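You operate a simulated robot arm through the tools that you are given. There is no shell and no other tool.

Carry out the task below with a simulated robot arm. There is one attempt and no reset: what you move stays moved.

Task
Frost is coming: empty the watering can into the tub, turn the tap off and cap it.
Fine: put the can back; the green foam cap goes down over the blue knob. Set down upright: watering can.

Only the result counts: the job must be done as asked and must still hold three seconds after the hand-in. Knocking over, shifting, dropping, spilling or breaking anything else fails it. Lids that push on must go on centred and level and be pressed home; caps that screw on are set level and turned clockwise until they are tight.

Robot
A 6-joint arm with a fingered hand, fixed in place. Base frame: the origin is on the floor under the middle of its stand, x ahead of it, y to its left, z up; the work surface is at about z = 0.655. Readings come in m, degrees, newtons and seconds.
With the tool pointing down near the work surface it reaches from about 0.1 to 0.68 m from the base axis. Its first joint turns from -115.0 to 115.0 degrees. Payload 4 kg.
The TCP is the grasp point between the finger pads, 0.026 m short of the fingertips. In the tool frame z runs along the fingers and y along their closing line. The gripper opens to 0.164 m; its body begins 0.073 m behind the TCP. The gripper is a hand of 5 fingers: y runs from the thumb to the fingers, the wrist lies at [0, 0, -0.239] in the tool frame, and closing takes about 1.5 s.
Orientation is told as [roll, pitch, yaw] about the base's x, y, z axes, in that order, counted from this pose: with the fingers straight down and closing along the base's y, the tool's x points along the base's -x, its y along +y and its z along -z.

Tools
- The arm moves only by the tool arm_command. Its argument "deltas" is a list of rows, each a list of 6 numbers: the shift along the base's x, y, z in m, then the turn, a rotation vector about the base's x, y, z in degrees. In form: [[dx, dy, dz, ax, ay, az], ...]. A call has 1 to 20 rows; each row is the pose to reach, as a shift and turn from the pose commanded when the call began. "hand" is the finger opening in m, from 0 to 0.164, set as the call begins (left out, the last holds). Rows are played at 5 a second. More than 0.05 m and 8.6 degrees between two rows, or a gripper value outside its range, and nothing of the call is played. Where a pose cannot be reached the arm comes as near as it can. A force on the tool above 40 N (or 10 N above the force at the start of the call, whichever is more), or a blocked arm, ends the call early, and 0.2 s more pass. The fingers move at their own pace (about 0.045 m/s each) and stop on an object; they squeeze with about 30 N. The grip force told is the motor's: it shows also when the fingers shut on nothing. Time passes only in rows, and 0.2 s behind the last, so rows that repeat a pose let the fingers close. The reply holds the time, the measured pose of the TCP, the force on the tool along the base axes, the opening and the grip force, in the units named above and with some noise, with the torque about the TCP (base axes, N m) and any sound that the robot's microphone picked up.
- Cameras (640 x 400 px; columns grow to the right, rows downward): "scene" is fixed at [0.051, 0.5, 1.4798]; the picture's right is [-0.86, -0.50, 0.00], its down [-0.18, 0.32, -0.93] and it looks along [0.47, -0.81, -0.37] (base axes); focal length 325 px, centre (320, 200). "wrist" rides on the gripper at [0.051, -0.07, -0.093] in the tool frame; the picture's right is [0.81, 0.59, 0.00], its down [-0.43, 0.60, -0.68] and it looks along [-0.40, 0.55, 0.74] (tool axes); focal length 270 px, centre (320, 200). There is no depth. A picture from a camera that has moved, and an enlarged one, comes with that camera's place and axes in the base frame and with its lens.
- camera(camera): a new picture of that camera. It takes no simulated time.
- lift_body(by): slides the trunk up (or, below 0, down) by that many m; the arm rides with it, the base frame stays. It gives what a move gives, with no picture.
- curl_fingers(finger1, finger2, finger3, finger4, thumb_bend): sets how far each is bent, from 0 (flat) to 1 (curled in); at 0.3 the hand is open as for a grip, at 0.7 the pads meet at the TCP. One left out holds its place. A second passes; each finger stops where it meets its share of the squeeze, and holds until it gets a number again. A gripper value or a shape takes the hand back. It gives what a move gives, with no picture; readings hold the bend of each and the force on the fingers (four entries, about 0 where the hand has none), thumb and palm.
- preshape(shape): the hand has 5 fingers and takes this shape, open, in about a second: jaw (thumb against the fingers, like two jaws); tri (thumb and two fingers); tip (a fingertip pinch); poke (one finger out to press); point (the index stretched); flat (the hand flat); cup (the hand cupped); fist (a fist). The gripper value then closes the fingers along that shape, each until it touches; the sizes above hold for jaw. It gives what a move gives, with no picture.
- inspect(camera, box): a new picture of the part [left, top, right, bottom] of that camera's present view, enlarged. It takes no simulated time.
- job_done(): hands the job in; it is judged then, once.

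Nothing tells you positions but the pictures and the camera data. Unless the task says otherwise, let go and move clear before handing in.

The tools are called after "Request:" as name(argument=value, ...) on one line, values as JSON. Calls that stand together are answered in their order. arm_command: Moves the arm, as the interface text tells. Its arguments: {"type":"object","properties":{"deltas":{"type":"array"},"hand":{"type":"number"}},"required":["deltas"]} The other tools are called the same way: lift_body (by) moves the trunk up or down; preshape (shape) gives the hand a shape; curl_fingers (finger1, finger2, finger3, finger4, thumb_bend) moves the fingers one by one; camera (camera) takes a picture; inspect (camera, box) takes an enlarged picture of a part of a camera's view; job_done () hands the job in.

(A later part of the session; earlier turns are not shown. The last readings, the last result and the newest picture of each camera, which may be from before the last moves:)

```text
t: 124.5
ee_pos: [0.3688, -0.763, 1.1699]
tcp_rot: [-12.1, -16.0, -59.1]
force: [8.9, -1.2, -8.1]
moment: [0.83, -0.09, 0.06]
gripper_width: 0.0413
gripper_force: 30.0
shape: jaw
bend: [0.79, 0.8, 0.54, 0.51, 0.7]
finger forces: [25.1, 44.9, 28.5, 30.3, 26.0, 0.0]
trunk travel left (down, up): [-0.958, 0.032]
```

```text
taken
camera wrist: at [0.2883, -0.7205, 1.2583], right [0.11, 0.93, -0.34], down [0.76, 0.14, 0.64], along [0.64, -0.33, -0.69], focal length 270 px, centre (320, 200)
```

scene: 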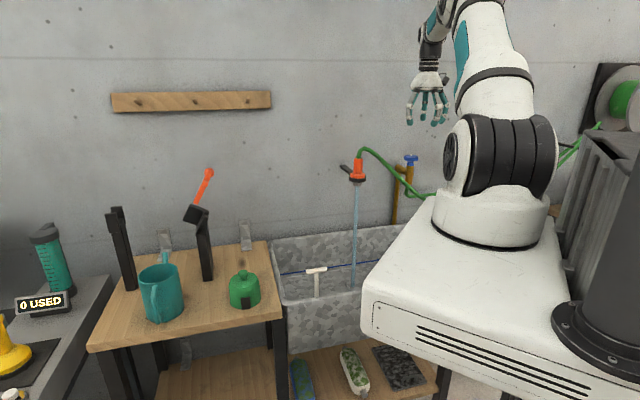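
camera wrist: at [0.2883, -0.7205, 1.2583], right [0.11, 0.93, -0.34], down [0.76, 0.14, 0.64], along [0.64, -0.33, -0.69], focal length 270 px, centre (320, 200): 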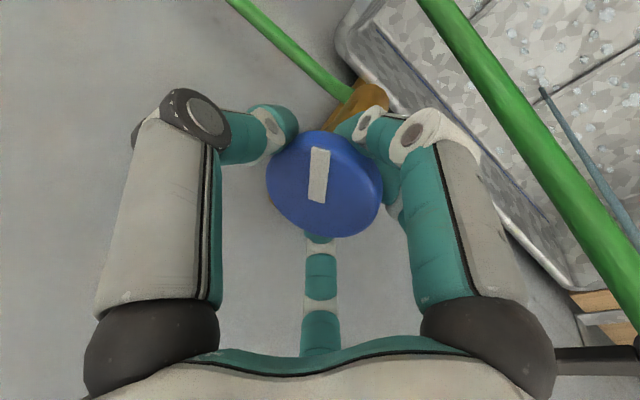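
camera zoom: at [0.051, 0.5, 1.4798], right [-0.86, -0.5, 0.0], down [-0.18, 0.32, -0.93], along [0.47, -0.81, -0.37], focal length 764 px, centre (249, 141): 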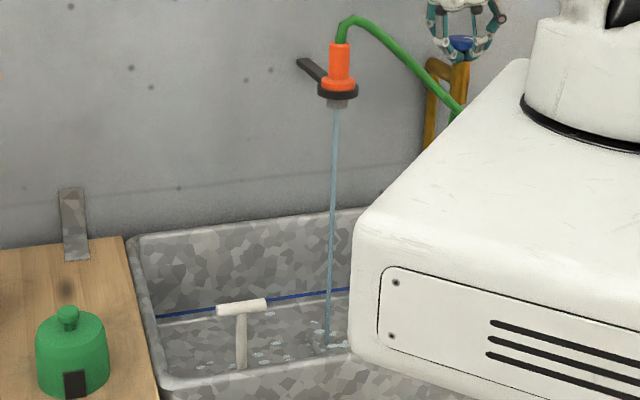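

The stream keeps thinning after about 109° of turning. I'll repeat the stroke: open, swing back, grip and turn.

Request:
arm_command(deltas=[[0, 0, 0, 0, 0, 0], [0, 0, 0, 0, 0, 0], [0, 0, 0, 0, 0, 0], [0, 0, 0, 0, 0, 0], [0, 0, 0, 0, 0, 0], [0, 0, 0.001, 0, 0, 7], [0, 0, 0.001, 0, 0, 14], [0, 0, 0.001, 0, 0, 21], [0, 0, 0.001, 0, 0, 28], [0, 0, 0.001, 0, 0, 35], [0, 0, 0.001, 0, 0, 42], [0, 0, 0.001, 0, 0, 49], [0, 0, 0.001, 0, 0, 56], [0, 0, 0.001, 0, 0, 63], [0, 0, 0.001, 0, 0, 70]], hand=0.1)

Request:
camera(camera="wrist")

```text
t: 127.7
ee_pos: [0.3676, -0.7607, 1.1733]
tcp_rot: [-12.0, -16.0, 7.5]
force: [0.1, 0.8, -0.2]
moment: [0.0, -0.03, -0.03]
gripper_width: 0.0996
gripper_force: 0.1
shape: jaw
bend: [0.33, 0.33, 0.33, 0.33, 0.7]
finger forces: [0.0, 0.0, 0.0, 0.1, 0.0, 0.1]
out of reach, approached as far as the arm can: row 15
trunk travel left (down, up): [-0.958, 0.032]
```

```text
taken
camera wrist: at [0.2976, -0.8191, 1.2605], right [-0.81, 0.47, -0.34], down [0.17, 0.75, 0.64], along [0.56, 0.46, -0.69], focal length 270 px, centre (320, 200)
```

wrist: 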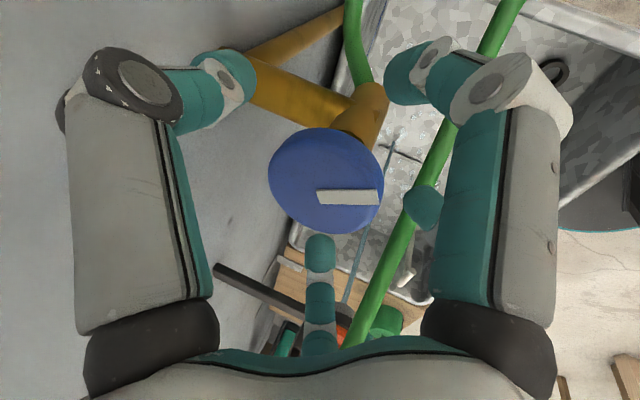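

Well centred again. I'll close and turn about 70° this time.

Request:
arm_command(deltas=[[0, 0, -0.002, 0, 0, 0], [0, 0, -0.002, 0, 0, 0], [0, 0, -0.002, 0, 0, 0], [0, 0, -0.002, 0, 0, 0], [0, 0, -0.002, 0, 0, 0], [0, 0, -0.002, 0, 0, 0], [0, 0, -0.002, 0, 0, 0], [0, 0, -0.002, 0, 0, -6], [0, 0, -0.002, 0, 0, -12], [0, 0, -0.002, 0, 0, -18], [0, 0, -0.002, 0, 0, -24], [0, 0, -0.002, 0, 0, -30], [0, 0, -0.002, 0, 0, -36], [0, 0, -0.002, 0, 0, -42], [0, 0, -0.002, 0, 0, -48], [0, 0, -0.002, 0, 0, -54], [0, 0, -0.002, 0, 0, -60], [0, 0, -0.002, 0, 0, -66], [0, 0, -0.002, 0, 0, -70]], hand=0.0)

Request:
inspect(camera="scene", box=[270, 140, 430, 310])

Request:
camera(camera="wrist")

```text
t: 131.7
ee_pos: [0.3685, -0.7646, 1.1661]
tcp_rot: [-12.1, -15.8, -62.8]
force: [12.6, -11.0, -15.1]
moment: [0.1, -0.61, 0.59]
gripper_width: 0.0374
gripper_force: 30.5
shape: jaw
bend: [0.79, 0.81, 0.81, 0.82, 0.68]
finger forces: [23.5, 27.0, 35.9, 23.6, 24.9, 0.0]
trunk travel left (down, up): [-0.958, 0.032]
```

```text
2.35 times, centred on (350, 225) of scene
camera zoom: at [0.051, 0.5, 1.4798], right [-0.86, -0.5, 0.0], down [-0.18, 0.32, -0.93], along [0.47, -0.81, -0.37], focal length 764 px, centre (249, 141)
```

zoom: 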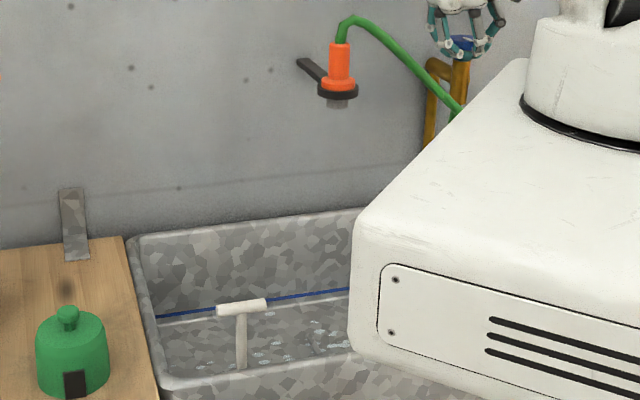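

```text
taken
camera wrist: at [0.2901, -0.7175, 1.2533], right [0.17, 0.93, -0.34], down [0.77, 0.09, 0.63], along [0.62, -0.37, -0.69], focal length 270 px, centre (320, 200)
```

wrist: 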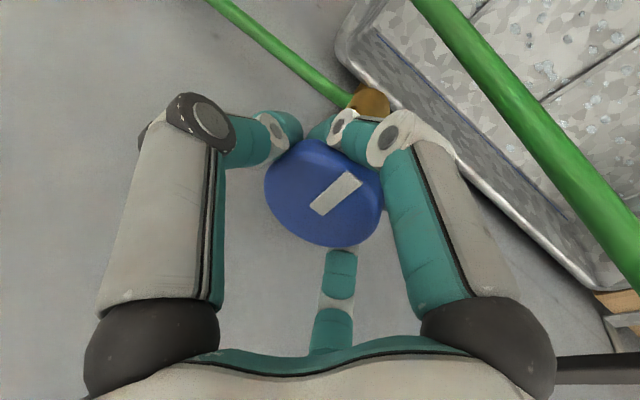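

The stream has stopped, and the knob now slips in the grip against its stop, so the tap is shut. I'll release, back off along the tool axis and confirm.

Request:
arm_command(deltas=[[0, 0, 0, 0, 0, 0], [0, 0, 0, 0, 0, 0], [0, 0, 0, 0, 0, 0], [0, 0, 0, 0, 0, 0], [0, 0, 0, 0, 0, 0], [0, 0, 0, 0, 0, 0], [0.002, 0.007, 0.02, 0, 0, 0], [0.004, 0.014, 0.04, 0, 0, 0], [0.006, 0.021, 0.06, 0, 0, 0], [0.008, 0.028, 0.08, 0, 0, 0], [0.01, 0.035, 0.1, 0, 0, 0]], hand=0.1)

Request:
camera(camera="wrist")

Request:
camera(camera="scene")

```text
t: 134.1
ee_pos: [0.3781, -0.7262, 1.2712]
tcp_rot: [-11.9, -16.1, -62.5]
force: [-0.5, 0.5, 0.7]
moment: [-0.04, 0.02, 0.0]
gripper_width: 0.0994
gripper_force: 0.1
shape: jaw
bend: [0.33, 0.33, 0.33, 0.33, 0.7]
finger forces: [0.0, 0.0, 0.0, 0.0, 0.0, 0.0]
trunk travel left (down, up): [-0.958, 0.032]
```

```text
taken
camera wrist: at [0.3, -0.6786, 1.3589], right [0.17, 0.92, -0.34], down [0.77, 0.1, 0.64], along [0.62, -0.37, -0.69], focal length 270 px, centre (320, 200)
```

wrist: 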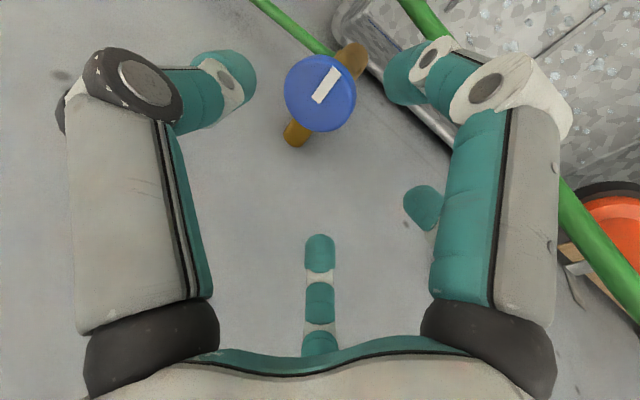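

```text
taken
```

scene: 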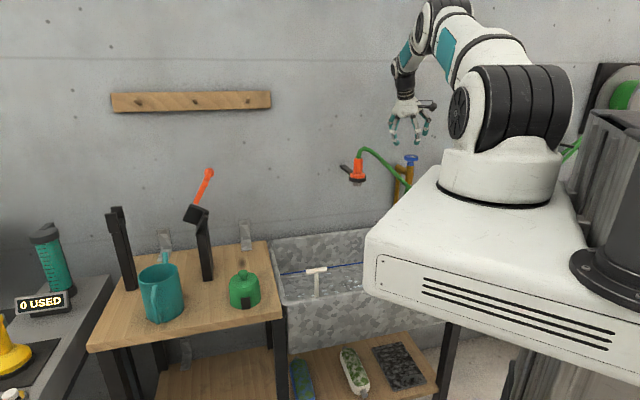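

The stream stays off. From this good top view I'll re-measure the knob centre and the pipe's direction for fitting the cap.

Request:
inspect(camera="wrist", box=[260, 30, 390, 160])

Request:
inspect(camera="scene", box=[380, 140, 440, 200])

```text
3.08 times, centred on (325, 95) of wrist
camera zoom: at [0.3, -0.6786, 1.3589], right [0.17, 0.92, -0.34], down [0.77, 0.1, 0.64], along [0.62, -0.37, -0.69], focal length 832 px, centre (305, 523)
```

zoom: 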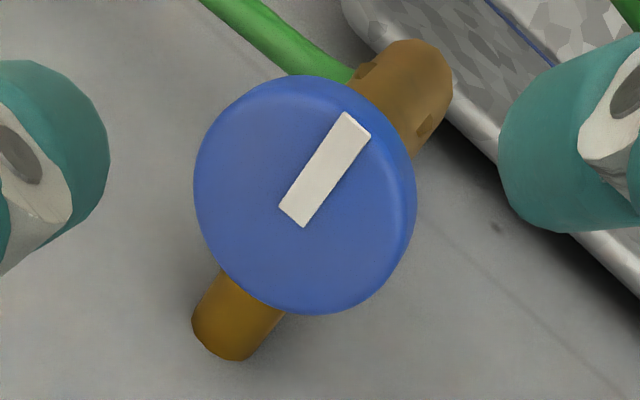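

```text
6.67 times, centred on (410, 170) of scene
camera zoom: at [0.051, 0.5, 1.4798], right [-0.86, -0.5, 0.0], down [-0.18, 0.32, -0.93], along [0.47, -0.81, -0.37], focal length 2164 px, centre (-280, 400)
```

zoom: 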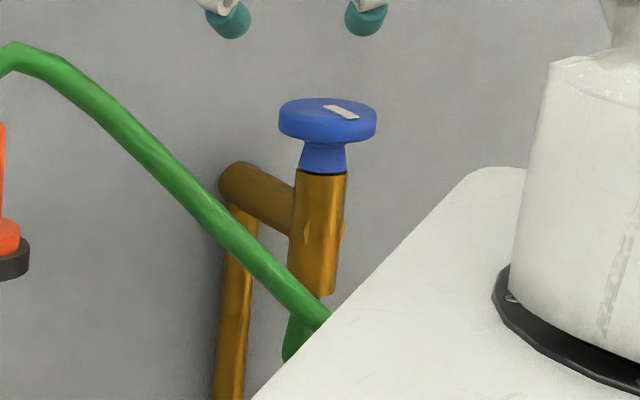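

The tap is off; the knob's centre is about [0.369, -0.762] and the pipe leaves it at roughly -45°. Now I'll go and fetch the cap, passing well clear of the nozzle and turning the hand on the way.

Request:
arm_command(deltas=[[-0.0176, 0.0332, 0.0018, 3.92, -0.67, 0], [-0.0352, 0.0664, 0.0036, 7.85, -1.34, 0], [-0.0528, 0.0996, 0.0054, 11.77, -2.01, 0], [-0.0704, 0.1328, 0.0072, 15.7, -2.68, 0], [-0.088, 0.166, 0.009, 19.62, -3.35, 0]], hand=0.12)

Request:
arm_command(deltas=[[0.0047, 0.0153, -0.002, 0, 0, 7.67], [0.0093, 0.0307, -0.004, 0, 0, 15.33], [0.014, 0.046, -0.006, 0, 0, 23], [0.0187, 0.0613, -0.008, 0, 0, 30.67], [0.0233, 0.0767, -0.01, 0, 0, 38.33], [0.028, 0.092, -0.012, 0, 0, 46], [0.0327, 0.1073, -0.014, 0, 0, 53.67], [0.0373, 0.1227, -0.016, 0, 0, 61.33], [0.042, 0.138, -0.018, 0, 0, 69], [0.0467, 0.1533, -0.02, 0, 0, 76.67], [0.0513, 0.1687, -0.022, 0, 0, 84.33], [0.056, 0.184, -0.024, 0, 0, 92], [0.0607, 0.1993, -0.026, 0, 0, 99.67], [0.0653, 0.2147, -0.028, 0, 0, 107.33], [0.07, 0.23, -0.03, 0, 0, 115]])

Request:
arm_command(deltas=[[0.0289, 0.0256, -0.0022, 0, 0, 0], [0.0578, 0.0511, -0.0044, 0, 0, 0], [0.0867, 0.0767, -0.0067, 0, 0, 0], [0.1156, 0.1022, -0.0089, 0, 0, 0], [0.1444, 0.1278, -0.0111, 0, 0, 0], [0.1733, 0.1533, -0.0133, 0, 0, 0], [0.2022, 0.1789, -0.0156, 0, 0, 0], [0.2311, 0.2044, -0.0178, 0, 0, 0], [0.26, 0.23, -0.02, 0, 0, 0]])

Request:
lift_body(by=-0.08)

Request:
camera(camera="wrist")

Request:
camera(camera="scene")

```text
t: 135.3
ee_pos: [0.2883, -0.5578, 1.2801]
tcp_rot: [-0.2, 0.1, -64.3]
force: [-0.7, -0.3, -0.3]
moment: [-0.02, 0.0, -0.01]
gripper_width: 0.1196
gripper_force: 0.1
shape: jaw
bend: [0.28, 0.28, 0.28, 0.28, 0.63]
finger forces: [0.1, 0.0, 0.0, 0.0, 0.0, 0.1]
trunk travel left (down, up): [-0.958, 0.032]
```

```text
t: 138.5
ee_pos: [0.3877, -0.2974, 1.2427]
tcp_rot: [-0.7, 3.5, 46.0]
force: [0.1, 0.3, -0.1]
moment: [-0.03, 0.01, 0.03]
gripper_width: 0.12
gripper_force: 0.1
shape: jaw
bend: [0.28, 0.28, 0.28, 0.28, 0.63]
finger forces: [0.1, 0.0, 0.0, 0.0, 0.0, 0.0]
out of reach, approached as far as the arm can: row 13, 14, 15
trunk travel left (down, up): [-0.958, 0.032]
```

```text
t: 140.5
ee_pos: [0.6496, -0.0667, 1.222]
tcp_rot: [-0.6, 3.6, 46.0]
force: [-0.1, 0.3, -0.4]
moment: [-0.04, -0.02, -0.01]
gripper_width: 0.1198
gripper_force: 0.0
shape: jaw
bend: [0.28, 0.28, 0.28, 0.28, 0.63]
finger forces: [0.1, 0.1, 0.0, 0.0, 0.1, 0.0]
trunk travel left (down, up): [-0.958, 0.032]
```

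```text
t: 141.7
ee_pos: [0.6481, -0.0668, 1.1435]
tcp_rot: [-0.8, 3.5, 46.0]
force: [0.4, -0.3, -0.9]
moment: [-0.02, 0.02, 0.0]
gripper_width: 0.1198
gripper_force: 0.0
shape: jaw
bend: [0.28, 0.28, 0.28, 0.28, 0.63]
finger forces: [0.0, 0.0, 0.1, 0.0, 0.0, 0.0]
trunk travel left (down, up): [-0.878, 0.112]
```

```text
taken
camera wrist: at [0.6675, -0.146, 1.2392], right [-0.98, -0.17, 0.04], down [-0.11, 0.76, 0.64], along [-0.14, 0.63, -0.77], focal length 270 px, centre (320, 200)
```

wrist: 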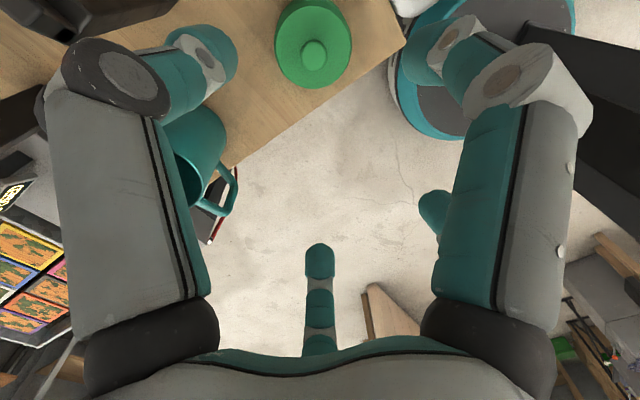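

```text
taken
```

scene: 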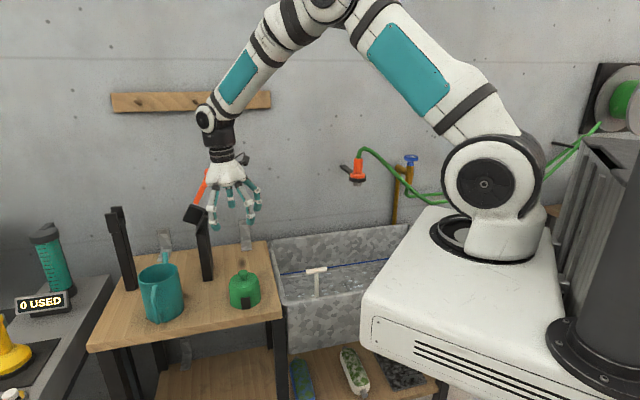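

I'm above the bench with the cap in view. I'll zoom in to fix its centre and orientation.

Request:
inspect(camera="wrist", box=[250, 0, 380, 100])

Request:
inspect(camera="scene", box=[215, 255, 275, 320])

```text
4.00 times, centred on (315, 50) of wrist
camera zoom: at [0.6675, -0.146, 1.2392], right [-0.98, -0.17, 0.04], down [-0.11, 0.76, 0.64], along [-0.14, 0.63, -0.77], focal length 1081 px, centre (340, 800)
```

zoom: 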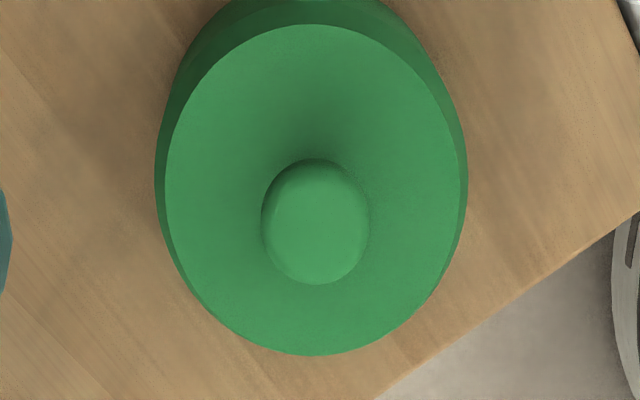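

```text
6.15 times, centred on (245, 288) of scene
camera zoom: at [0.051, 0.5, 1.4798], right [-0.86, -0.5, 0.0], down [-0.18, 0.32, -0.93], along [0.47, -0.81, -0.37], focal length 1998 px, centre (782, -338)
```

zoom: 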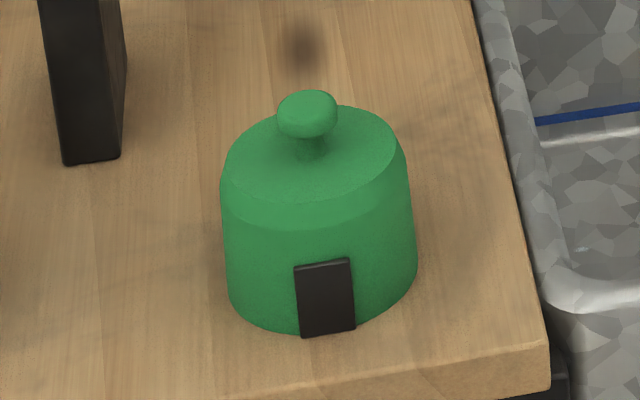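

The cap's centre is about [0.650, -0.086] with its slot facing about 136°, so it needs close to half a turn for the slot to meet the pipe. I'll lean the hand 16° and hover over the cap.

Request:
arm_command(deltas=[[0.0034, -0.0096, -0.0304, 3.44, 1.12, -0.17], [0.0069, -0.0192, -0.0608, 6.88, 2.23, -0.34], [0.0103, -0.0288, -0.0913, 10.32, 3.35, -0.52], [0.0138, -0.0384, -0.1217, 13.76, 4.46, -0.69], [0.0172, -0.048, -0.1521, 17.2, 5.58, -0.86]], hand=0.125)

Request:
camera(camera="wrist")

Request:
inspect(camera="scene", box=[180, 200, 310, 330])

```text
t: 142.9
ee_pos: [0.6685, -0.1179, 0.9893]
tcp_rot: [15.3, -5.0, 44.9]
force: [0.3, -0.1, 0.5]
moment: [0.03, 0.03, 0.0]
gripper_width: 0.1245
gripper_force: 0.0
shape: jaw
bend: [0.28, 0.28, 0.28, 0.28, 0.58]
finger forces: [0.0, 0.0, 0.0, 0.0, 0.0, 0.0]
trunk travel left (down, up): [-0.878, 0.112]
```

```text
taken
camera wrist: at [0.6921, -0.222, 1.0551], right [-0.98, -0.18, 0.09], down [-0.02, 0.53, 0.85], along [-0.2, 0.83, -0.53], focal length 270 px, centre (320, 200)
```

wrist: 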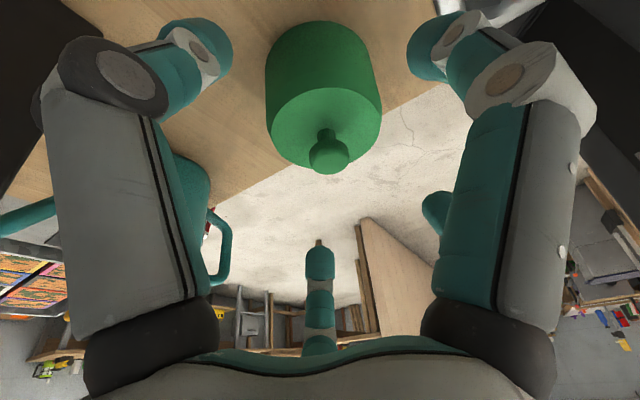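

```text
3.08 times, centred on (245, 265) of scene
camera zoom: at [0.051, 0.5, 1.4798], right [-0.86, -0.5, 0.0], down [-0.18, 0.32, -0.93], along [0.47, -0.81, -0.37], focal length 999 px, centre (551, 0)
```

zoom: 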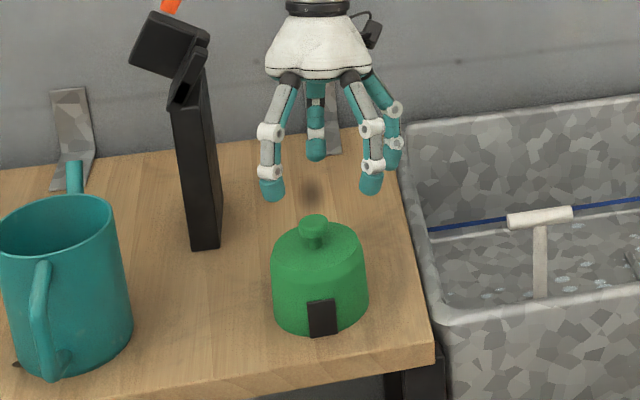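

The cap is nearly on the tool axis, about 5 mm off. I'll correct that and lower the fingers around its body.

Request:
arm_command(deltas=[[-0.003, 0.005, 0, 0, 0, 0], [-0.006, 0.0108, -0.0227, 0, 0, 0], [-0.009, 0.0166, -0.0453, 0, 0, 0], [-0.012, 0.0223, -0.068, 0, 0, 0], [-0.015, 0.0281, -0.0907, 0, 0, 0], [-0.018, 0.0339, -0.1123, 0, 0, 0], [-0.018, 0.0339, -0.1123, 0, 0, 0]])

Request:
camera(camera="wrist")

Request:
inspect(camera="scene", box=[180, 220, 310, 330])

```text
t: 144.5
ee_pos: [0.6476, -0.084, 0.8825]
tcp_rot: [14.8, -5.2, 45.0]
force: [0.9, -4.8, 37.1]
moment: [-1.93, -1.71, -0.2]
gripper_width: 0.124
gripper_force: 0.0
shape: jaw
bend: [0.28, 0.28, 0.28, 0.28, 0.53]
finger forces: [0.1, 0.1, 0.1, 0.1, 36.7, 0.1]
trunk travel left (down, up): [-0.878, 0.112]
```

```text
taken
camera wrist: at [0.6737, -0.1876, 0.9496], right [-0.98, -0.18, 0.08], down [-0.03, 0.54, 0.84], along [-0.19, 0.83, -0.53], focal length 270 px, centre (320, 200)
```

wrist: 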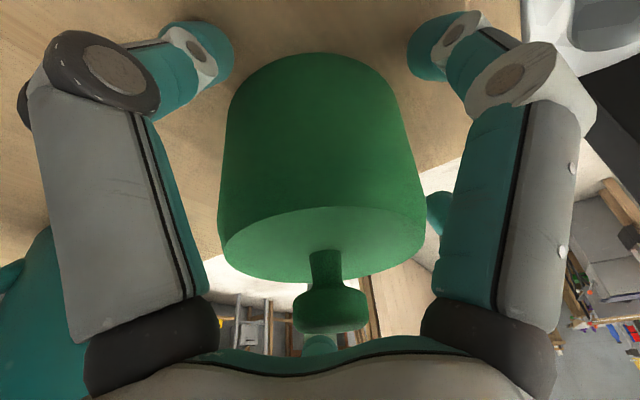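

```text
3.64 times, centred on (245, 275) of scene
camera zoom: at [0.051, 0.5, 1.4798], right [-0.86, -0.5, 0.0], down [-0.18, 0.32, -0.93], along [0.47, -0.81, -0.37], focal length 1181 px, centre (593, -73)
```

zoom: 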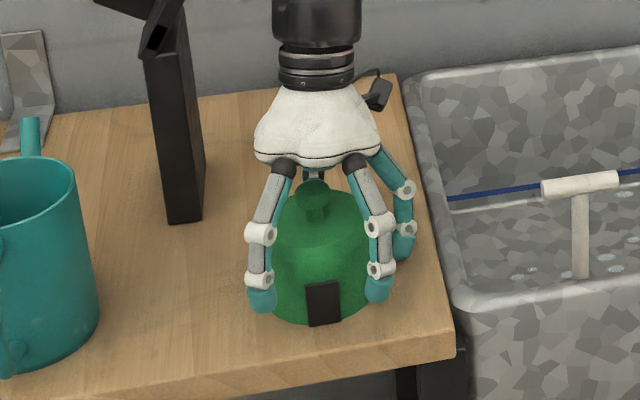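

The thumb tip touched the bench. I'll raise the hand by 7 mm and then close on the cap.

Request:
arm_command(deltas=[[0.001, 0.0, 0.006, 0, 0, 0], [0.002, 0.0, 0.011, 0, 0, 0]])

Request:
arm_command(deltas=[[0, 0, 0, 0, 0, 0], [0, 0, 0, 0, 0, 0], [0, 0, 0, 0, 0, 0], [0, 0, 0, 0, 0, 0], [0, 0, 0, 0, 0, 0], [0, 0, 0, 0, 0, 0], [0, 0, 0, 0, 0, 0], [0, 0, 0, 0, 0, 0]], hand=0.0)

Request:
camera(camera="wrist")

Request:
inspect(camera="scene", box=[180, 220, 310, 330])

```text
t: 145.1
ee_pos: [0.6486, -0.0794, 0.8853]
tcp_rot: [15.7, -4.7, 44.9]
force: [0.0, 0.5, -0.1]
moment: [-0.01, -0.01, 0.01]
gripper_width: 0.1247
gripper_force: 0.0
shape: jaw
bend: [0.28, 0.28, 0.28, 0.28, 0.58]
finger forces: [0.0, 0.0, 0.0, 0.0, 0.0, 0.1]
trunk travel left (down, up): [-0.878, 0.112]
```

```text
t: 146.9
ee_pos: [0.6497, -0.0811, 0.888]
tcp_rot: [15.3, -4.8, 45.0]
force: [1.0, -1.2, 2.5]
moment: [-0.04, -0.07, 0.08]
gripper_width: 0.0794
gripper_force: 29.7
shape: jaw
bend: [0.37, 0.37, 0.39, 0.41, 0.7]
finger forces: [26.9, 26.4, 26.3, 27.2, 25.0, 0.0]
trunk travel left (down, up): [-0.878, 0.112]
```

```text
taken
camera wrist: at [0.6753, -0.1856, 0.9561], right [-0.98, -0.18, 0.09], down [-0.02, 0.53, 0.84], along [-0.2, 0.83, -0.53], focal length 270 px, centre (320, 200)
```

wrist: 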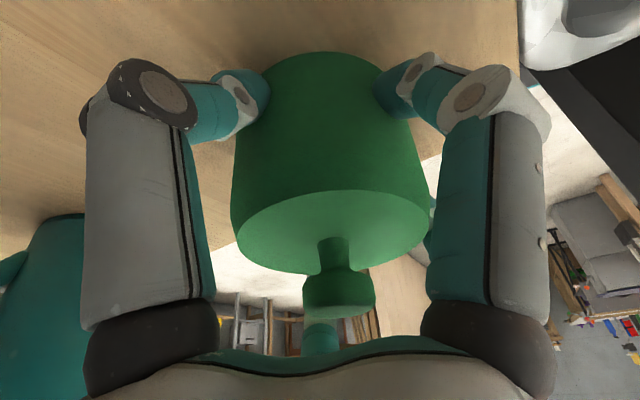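

```text
3.64 times, centred on (245, 275) of scene
camera zoom: at [0.051, 0.5, 1.4798], right [-0.86, -0.5, 0.0], down [-0.18, 0.32, -0.93], along [0.47, -0.81, -0.37], focal length 1181 px, centre (593, -73)
```

zoom: 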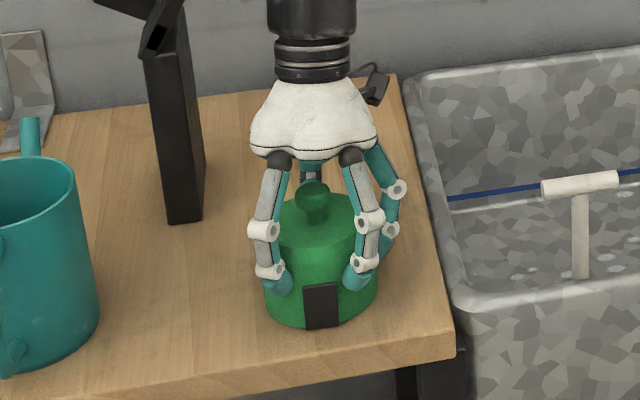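

The cap is gripped evenly at about 26 N per finger, with its slot between two fingers. I'll lift it and check that it hangs level.

Request:
arm_command(deltas=[[0, 0, 0.02, 0, 0, 0], [0, 0, 0.04, 0, 0, 0], [0, 0, 0.06, 0, 0, 0], [0, 0, 0.09, 0, 0, 0], [0, 0, 0.12, 0, 0, 0], [0, 0, 0.15, 0, 0, 0], [0, 0, 0.18, 0, 0, 0]])

Request:
camera(camera="wrist")

Request:
inspect(camera="scene", box=[180, 150, 310, 290])

```text
t: 148.5
ee_pos: [0.6511, -0.0816, 1.0702]
tcp_rot: [15.3, -4.9, 44.9]
force: [0.2, -0.3, -1.0]
moment: [-0.01, -0.01, -0.01]
gripper_width: 0.0791
gripper_force: 29.7
shape: jaw
bend: [0.37, 0.37, 0.39, 0.41, 0.7]
finger forces: [27.2, 26.3, 26.1, 27.2, 24.4, 0.0]
trunk travel left (down, up): [-0.878, 0.112]
```

```text
taken
camera wrist: at [0.6765, -0.1861, 1.1368], right [-0.98, -0.18, 0.09], down [-0.02, 0.53, 0.84], along [-0.2, 0.83, -0.53], focal length 270 px, centre (320, 200)
```

wrist: 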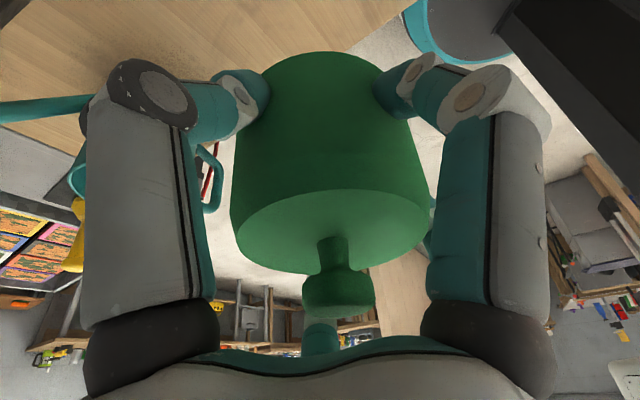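

```text
2.86 times, centred on (245, 220) of scene
camera zoom: at [0.051, 0.5, 1.4798], right [-0.86, -0.5, 0.0], down [-0.18, 0.32, -0.93], along [0.47, -0.81, -0.37], focal length 928 px, centre (534, 143)
```

zoom: 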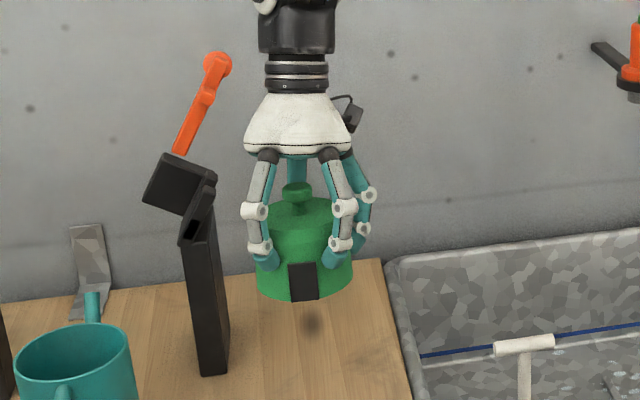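

The cap came up cleanly and hasn't shifted in the hand. I'll measure how it sits relative to the tool axis.

Request:
inspect(camera="wrist", box=[200, 40, 460, 360])

Request:
inspect(camera="scene", box=[215, 200, 275, 265])

```text
1.25 times, centred on (330, 200) of wrist
camera zoom: at [0.6765, -0.1861, 1.1368], right [-0.98, -0.18, 0.09], down [-0.02, 0.53, 0.84], along [-0.2, 0.83, -0.53], focal length 338 px, centre (308, 200)
```

zoom: 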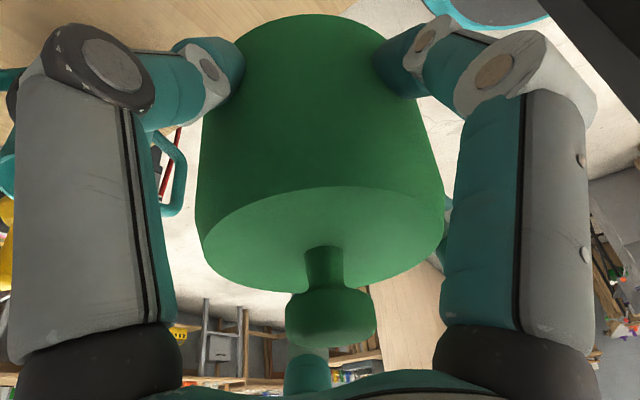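

```text
6.15 times, centred on (245, 232) of scene
camera zoom: at [0.051, 0.5, 1.4798], right [-0.86, -0.5, 0.0], down [-0.18, 0.32, -0.93], along [0.47, -0.81, -0.37], focal length 1998 px, centre (782, 0)
```

zoom: 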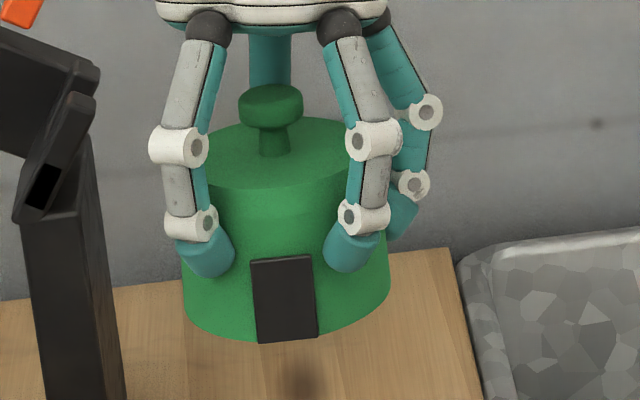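

The cap is level and within a few millimetres of the tool axis. I'll carry it back past the front of the tub, turning it half a turn so the slot will face the wall pipe.

Request:
arm_command(deltas=[[-0.0183, -0.0062, 0.0082, 0, 0, -8.25], [-0.0365, -0.0124, 0.0164, 0, 0, -16.5], [-0.0548, -0.0185, 0.0245, 0, 0, -24.75], [-0.0731, -0.0247, 0.0327, 0, 0, -33], [-0.0914, -0.0309, 0.0409, 0, 0, -41.25], [-0.1096, -0.0371, 0.0491, 0, 0, -49.5], [-0.1279, -0.0433, 0.0573, 0, 0, -57.75], [-0.1462, -0.0495, 0.0655, 0, 0, -66], [-0.1645, -0.0556, 0.0736, 0, 0, -74.25], [-0.1827, -0.0618, 0.0818, 0, 0, -82.5], [-0.201, -0.068, 0.09, 0, 0, -90.75]])

Request:
arm_command(deltas=[[-0.0127, -0.0273, 0.0036, 0, 0, -8.25], [-0.0255, -0.0545, 0.0073, 0, 0, -16.5], [-0.0382, -0.0818, 0.0109, 0, 0, -24.75], [-0.0509, -0.1091, 0.0145, 0, 0, -33], [-0.0636, -0.1364, 0.0182, 0, 0, -41.25], [-0.0764, -0.1636, 0.0218, 0, 0, -49.5], [-0.0891, -0.1909, 0.0255, 0, 0, -57.75], [-0.1018, -0.2182, 0.0291, 0, 0, -66], [-0.1145, -0.2455, 0.0327, 0, 0, -74.25], [-0.1273, -0.2727, 0.0364, 0, 0, -82.5], [-0.14, -0.3, 0.04, 0, 0, -90.75]])

Request:
camera(camera="scene")

Request:
camera(camera="wrist")

```text
t: 150.9
ee_pos: [0.4478, -0.1483, 1.159]
tcp_rot: [15.4, -4.9, -45.8]
force: [-0.3, -0.2, 0.0]
moment: [-0.03, 0.01, 0.01]
gripper_width: 0.0789
gripper_force: 29.9
shape: jaw
bend: [0.37, 0.37, 0.39, 0.41, 0.7]
finger forces: [27.4, 26.2, 26.0, 27.3, 24.4, 0.0]
trunk travel left (down, up): [-0.878, 0.112]
```

```text
t: 153.3
ee_pos: [0.3109, -0.4484, 1.2005]
tcp_rot: [15.4, -5.0, -136.6]
force: [-0.8, 0.5, -1.1]
moment: [0.01, 0.0, 0.04]
gripper_width: 0.0789
gripper_force: 30.1
shape: jaw
bend: [0.37, 0.37, 0.39, 0.41, 0.7]
finger forces: [27.5, 26.3, 25.9, 27.2, 24.5, 0.1]
trunk travel left (down, up): [-0.878, 0.112]
```

```text
taken
```

scene: 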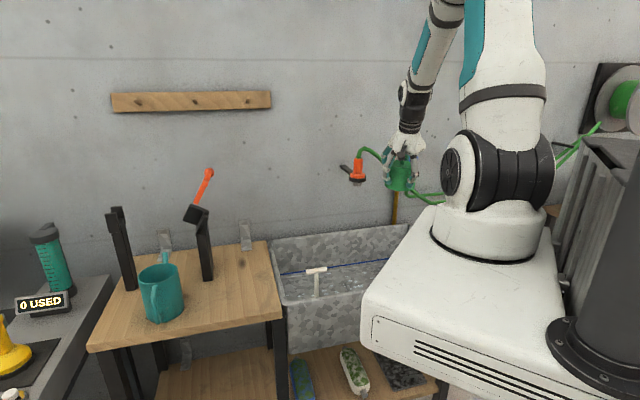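

```text
taken
camera wrist: at [0.2888, -0.3429, 1.2666], right [0.98, 0.15, 0.09], down [0.01, -0.54, 0.84], along [0.17, -0.83, -0.53], focal length 270 px, centre (320, 200)
```

wrist: 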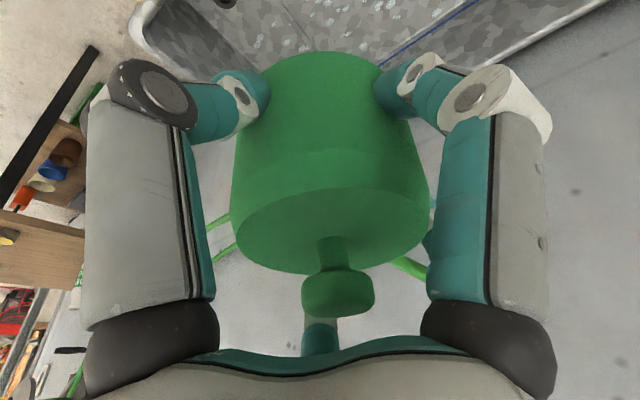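

The cap is turned with its slot toward the wall. I'll raise the trunk to gain height for the reach and move the cap above the knob.

Request:
lift_body(by=0.1)

Request:
arm_command(deltas=[[0.0062, -0.0353, -0.003, 0, 0, 0], [0.0124, -0.0706, -0.006, 0, 0, 0], [0.0187, -0.1059, -0.009, 0, 0, 0], [0.0249, -0.1412, -0.012, 0, 0, 0], [0.0311, -0.1764, -0.015, 0, 0, 0], [0.0373, -0.2117, -0.018, 0, 0, 0], [0.0436, -0.247, -0.021, 0, 0, 0], [0.0498, -0.2823, -0.024, 0, 0, 0]])

Request:
camera(camera="scene")

Request:
camera(camera="wrist")

```text
t: 154.6
ee_pos: [0.3104, -0.4468, 1.3]
tcp_rot: [15.2, -4.9, -136.5]
force: [-0.4, -0.2, -0.5]
moment: [0.01, 0.02, 0.0]
gripper_width: 0.0785
gripper_force: 29.7
shape: jaw
bend: [0.37, 0.37, 0.39, 0.41, 0.7]
finger forces: [27.5, 26.3, 26.0, 27.2, 24.5, 0.1]
trunk travel left (down, up): [-0.978, 0.012]
```

```text
t: 156.4
ee_pos: [0.362, -0.7322, 1.2733]
tcp_rot: [15.1, -4.8, -136.6]
force: [0.1, 0.3, -0.7]
moment: [0.02, 0.06, 0.01]
gripper_width: 0.0785
gripper_force: 30.4
shape: jaw
bend: [0.37, 0.38, 0.39, 0.41, 0.7]
finger forces: [27.7, 26.3, 25.9, 27.1, 24.4, 0.0]
trunk travel left (down, up): [-0.978, 0.012]
```

```text
taken
```

scene: 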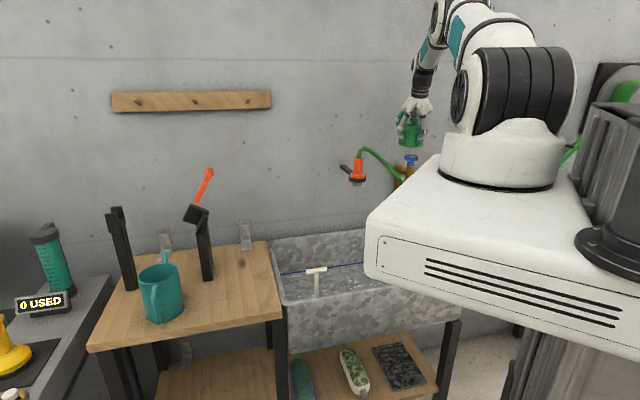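

```text
taken
camera wrist: at [0.3406, -0.627, 1.3404], right [0.98, 0.15, 0.09], down [0.01, -0.54, 0.84], along [0.17, -0.83, -0.53], focal length 270 px, centre (320, 200)
```

wrist: 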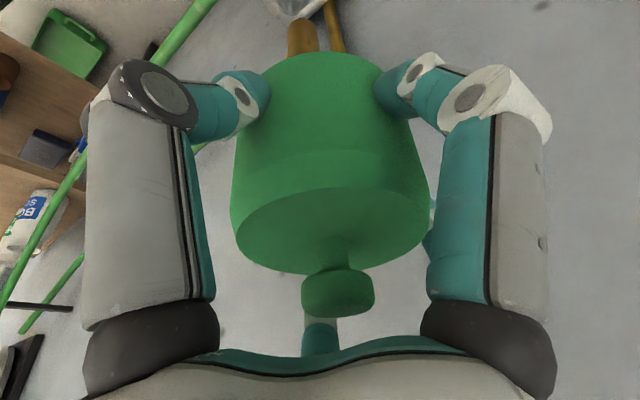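

The cap is just short of the knob, and I can see the brass body beyond it. I'll enlarge both views to compare the cap's axis with the tap's.

Request:
inspect(camera="wrist", box=[220, 0, 440, 140])

Request:
inspect(camera="scene", box=[375, 90, 445, 200])

```text
2.86 times, centred on (330, 70) of wrist
camera zoom: at [0.3406, -0.627, 1.3404], right [0.98, 0.15, 0.09], down [0.01, -0.54, 0.84], along [0.17, -0.83, -0.53], focal length 772 px, centre (291, 571)
```

zoom: 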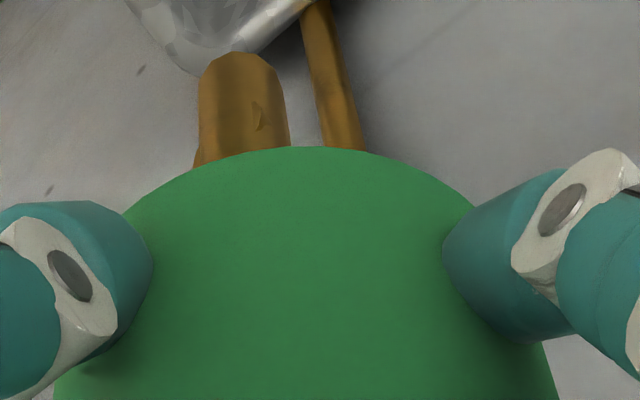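

```text
3.64 times, centred on (410, 145) of scene
camera zoom: at [0.051, 0.5, 1.4798], right [-0.86, -0.5, 0.0], down [-0.18, 0.32, -0.93], along [0.47, -0.81, -0.37], focal length 1181 px, centre (-7, 400)
```

zoom: 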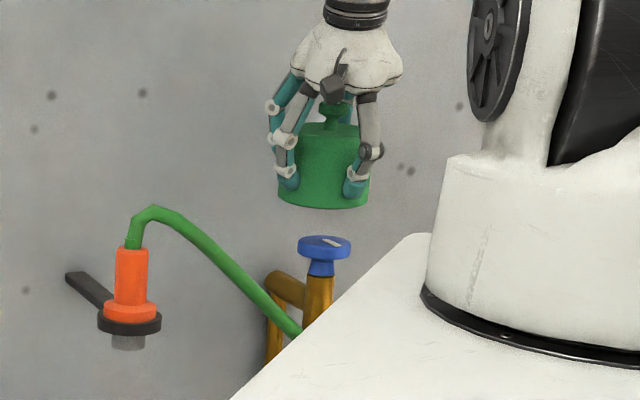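

The lateral alignment looks close. I'll zoom in further to measure the cap's and the knob's edges in the scene view.

Request:
inspect(camera="scene", box=[390, 120, 430, 170])

Request:
inspect(camera="wrist", box=[220, 180, 440, 340])

```text
8.00 times, centred on (410, 145) of scene
camera zoom: at [0.051, 0.5, 1.4798], right [-0.86, -0.5, 0.0], down [-0.18, 0.32, -0.93], along [0.47, -0.81, -0.37], focal length 2597 px, centre (-400, 640)
```

zoom: 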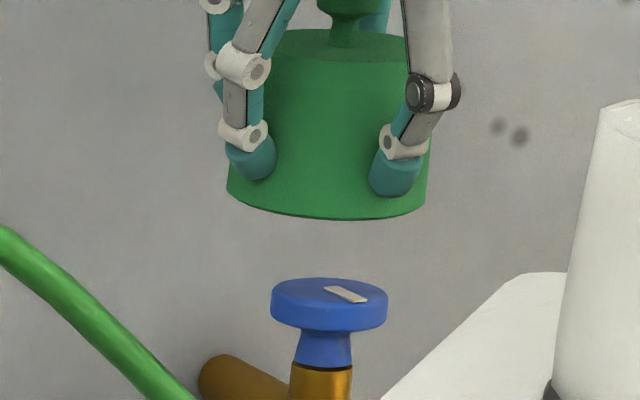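

```text
2.50 times, centred on (330, 260) of wrist
camera zoom: at [0.3406, -0.627, 1.3404], right [0.98, 0.15, 0.09], down [0.01, -0.54, 0.84], along [0.17, -0.83, -0.53], focal length 676 px, centre (295, 50)
```

zoom: 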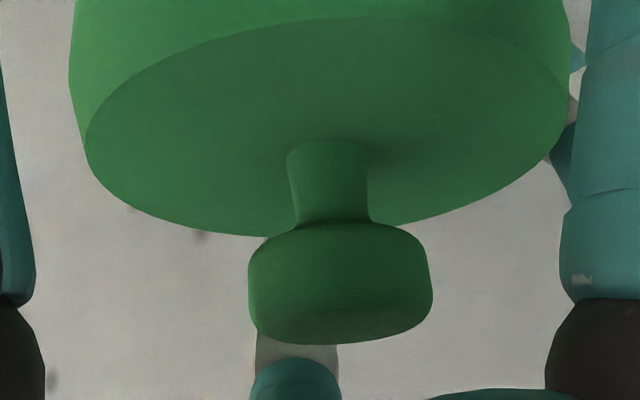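

Allowing for perspective, the cap is within about 3 mm sideways of the knob's line. I'll move it the last 3 cm so it is directly above the knob, still clear of it.

Request:
arm_command(deltas=[[0.0011, -0.0108, -0.0044, 0, 0, 0], [0.0022, -0.0217, -0.0089, 0, 0, 0], [0.0033, -0.0325, -0.0133, 0, 0, 0], [0.0033, -0.0325, -0.0133, 0, 0, 0]])

Request:
inspect(camera="scene", box=[390, 120, 430, 170])

Request:
camera(camera="wrist")

```text
t: 157.4
ee_pos: [0.3635, -0.7626, 1.2645]
tcp_rot: [15.4, -4.9, -136.6]
force: [1.2, -0.4, -1.1]
moment: [0.01, 0.04, -0.02]
gripper_width: 0.0785
gripper_force: 29.8
shape: jaw
bend: [0.37, 0.38, 0.39, 0.41, 0.7]
finger forces: [27.7, 26.3, 25.8, 27.1, 24.2, 0.1]
trunk travel left (down, up): [-0.978, 0.012]
```

```text
8.00 times, centred on (410, 145) of scene
camera zoom: at [0.051, 0.5, 1.4798], right [-0.86, -0.5, 0.0], down [-0.18, 0.32, -0.93], along [0.47, -0.81, -0.37], focal length 2597 px, centre (-400, 640)
```

zoom: 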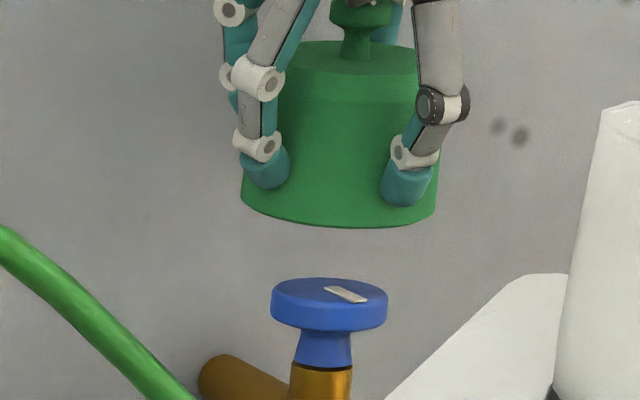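

```text
taken
camera wrist: at [0.3422, -0.6573, 1.3302], right [0.98, 0.15, 0.09], down [0.01, -0.53, 0.84], along [0.17, -0.83, -0.53], focal length 270 px, centre (320, 200)
```

wrist: 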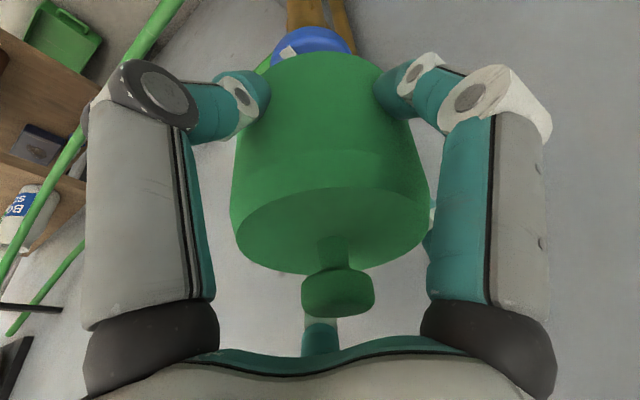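

The wrist view now shows the knob just beyond the cap's lower edge, which gives the depth alignment. I'll zoom in on it.

Request:
inspect(camera="wrist", box=[240, 0, 400, 100])

```text
4.00 times, centred on (320, 50) of wrist
camera zoom: at [0.3422, -0.6573, 1.3302], right [0.98, 0.15, 0.09], down [0.01, -0.53, 0.84], along [0.17, -0.83, -0.53], focal length 1081 px, centre (320, 800)
```

zoom: 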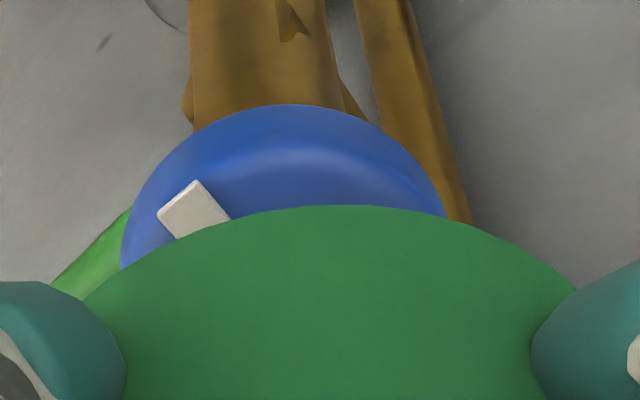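

The cap is centred over the knob to within 2–4 mm and level. I'll apply a small correction and come down until its rim is just above the knob's top.

Request:
arm_command(deltas=[[0.0003, 0.002, -0.008, 0, 0, 0], [0.0005, 0.002, -0.016, 0, 0, 0], [0.0005, 0.002, -0.024, 0, 0, 0], [0.0005, 0.002, -0.032, 0, 0, 0], [0.0005, 0.002, -0.032, 0, 0, 0]])

Request:
inspect(camera="scene", box=[390, 120, 430, 170])

Request:
inspect(camera="wrist", box=[240, 0, 400, 100])

```text
t: 158.6
ee_pos: [0.3647, -0.7618, 1.2296]
tcp_rot: [15.4, -4.9, -136.5]
force: [0.0, -0.2, -1.4]
moment: [-0.01, 0.02, -0.01]
gripper_width: 0.0787
gripper_force: 30.3
shape: jaw
bend: [0.37, 0.38, 0.39, 0.41, 0.7]
finger forces: [27.7, 26.3, 25.9, 27.1, 24.3, 0.0]
trunk travel left (down, up): [-0.978, 0.012]
```

```text
8.00 times, centred on (410, 145) of scene
camera zoom: at [0.051, 0.5, 1.4798], right [-0.86, -0.5, 0.0], down [-0.18, 0.32, -0.93], along [0.47, -0.81, -0.37], focal length 2597 px, centre (-400, 640)
```

zoom: 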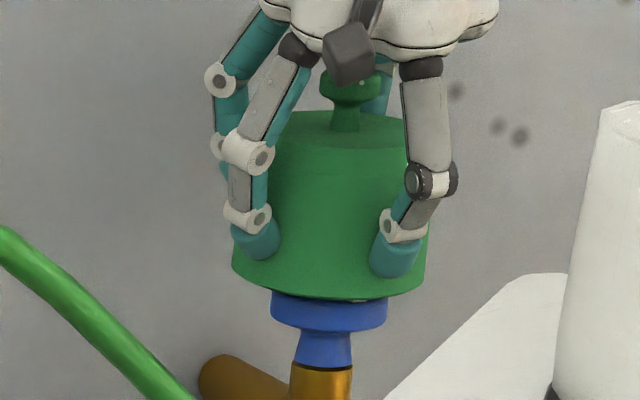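

```text
4.00 times, centred on (320, 50) of wrist
camera zoom: at [0.343, -0.6552, 1.2965], right [0.98, 0.15, 0.09], down [0.01, -0.54, 0.84], along [0.17, -0.83, -0.53], focal length 1081 px, centre (320, 800)
```

zoom: 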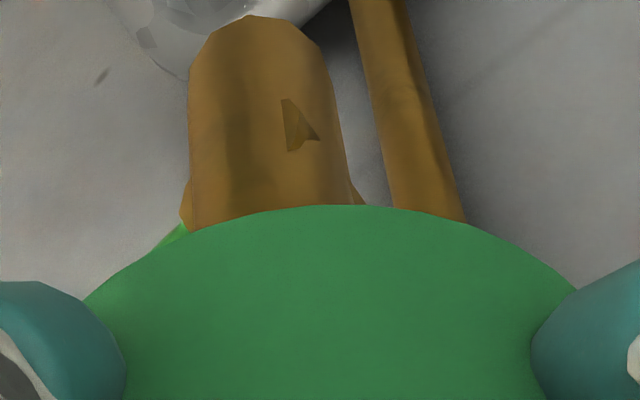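

The cap is lined up with the knob sideways and its rim is about level with the knob's top. I'll go down slowly, watching the force.

Request:
arm_command(deltas=[[0, 0, -0.004, 0, 0, 0], [0, 0, -0.008, 0, 0, 0], [0, 0, -0.012, 0, 0, 0], [0, 0, -0.016, 0, 0, 0], [0, 0, -0.016, 0, 0, 0]])

Request:
inspect(camera="scene", box=[390, 120, 430, 170])

```text
t: 159.8
ee_pos: [0.3629, -0.7618, 1.2148]
tcp_rot: [15.4, -4.9, -136.5]
force: [-0.2, 0.4, 0.1]
moment: [0.0, -0.02, 0.03]
gripper_width: 0.0785
gripper_force: 30.4
shape: jaw
bend: [0.37, 0.38, 0.39, 0.41, 0.7]
finger forces: [27.6, 26.2, 25.8, 27.1, 24.3, 0.1]
trunk travel left (down, up): [-0.978, 0.012]
```

```text
8.00 times, centred on (410, 145) of scene
camera zoom: at [0.051, 0.5, 1.4798], right [-0.86, -0.5, 0.0], down [-0.18, 0.32, -0.93], along [0.47, -0.81, -0.37], focal length 2597 px, centre (-400, 640)
```

zoom: 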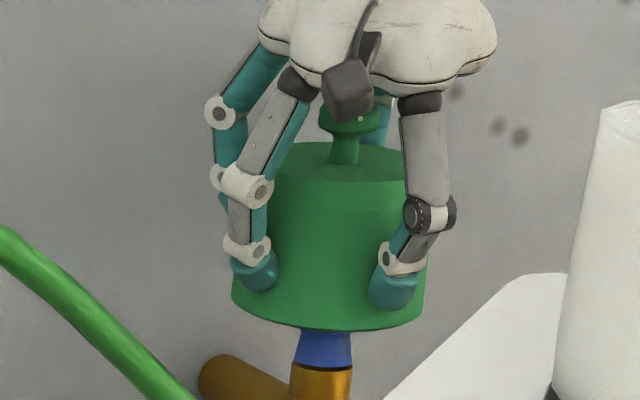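

The knob's disc has gone inside the cap without contact. I'll continue down.

Request:
arm_command(deltas=[[0, 0, -0.004, 0, 0, 0], [0, 0, -0.008, 0, 0, 0], [0, 0, -0.012, 0, 0, 0], [0, 0, -0.016, 0, 0, 0], [0, 0, -0.02, 0, 0, 0], [0, 0, -0.02, 0, 0, 0]])

Request:
inspect(camera="scene", box=[390, 120, 430, 170])

Request:
camera(camera="wrist")

```text
t: 161.2
ee_pos: [0.3637, -0.7606, 1.1949]
tcp_rot: [15.3, -4.9, -136.4]
force: [0.0, 0.1, -0.3]
moment: [-0.01, 0.02, -0.01]
gripper_width: 0.0785
gripper_force: 30.7
shape: jaw
bend: [0.37, 0.38, 0.39, 0.41, 0.7]
finger forces: [27.6, 26.2, 25.9, 27.0, 24.3, 0.0]
trunk travel left (down, up): [-0.978, 0.012]
```

```text
8.00 times, centred on (410, 145) of scene
camera zoom: at [0.051, 0.5, 1.4798], right [-0.86, -0.5, 0.0], down [-0.18, 0.32, -0.93], along [0.47, -0.81, -0.37], focal length 2597 px, centre (-400, 640)
```

zoom: 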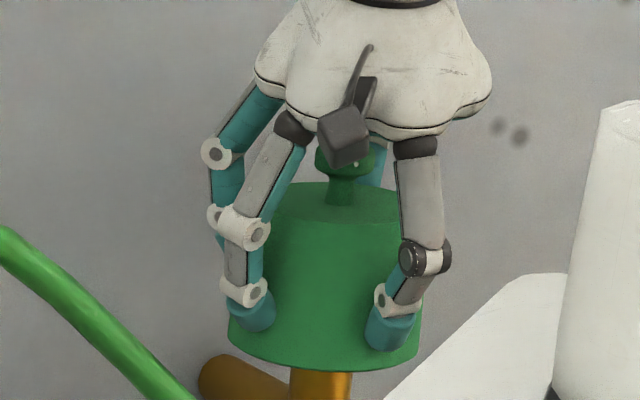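

```text
taken
camera wrist: at [0.3416, -0.6547, 1.2612], right [0.98, 0.15, 0.09], down [0.01, -0.54, 0.84], along [0.17, -0.83, -0.53], focal length 270 px, centre (320, 200)
```

wrist: 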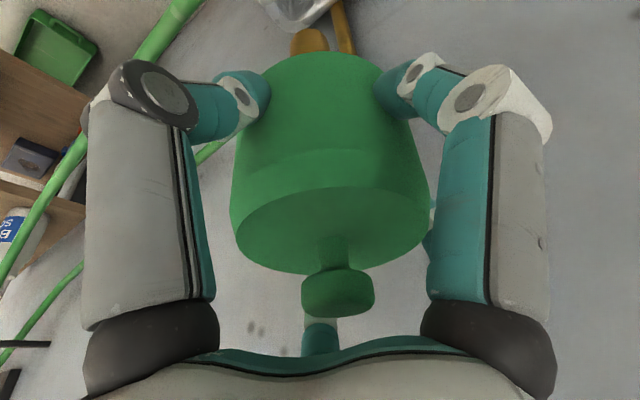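

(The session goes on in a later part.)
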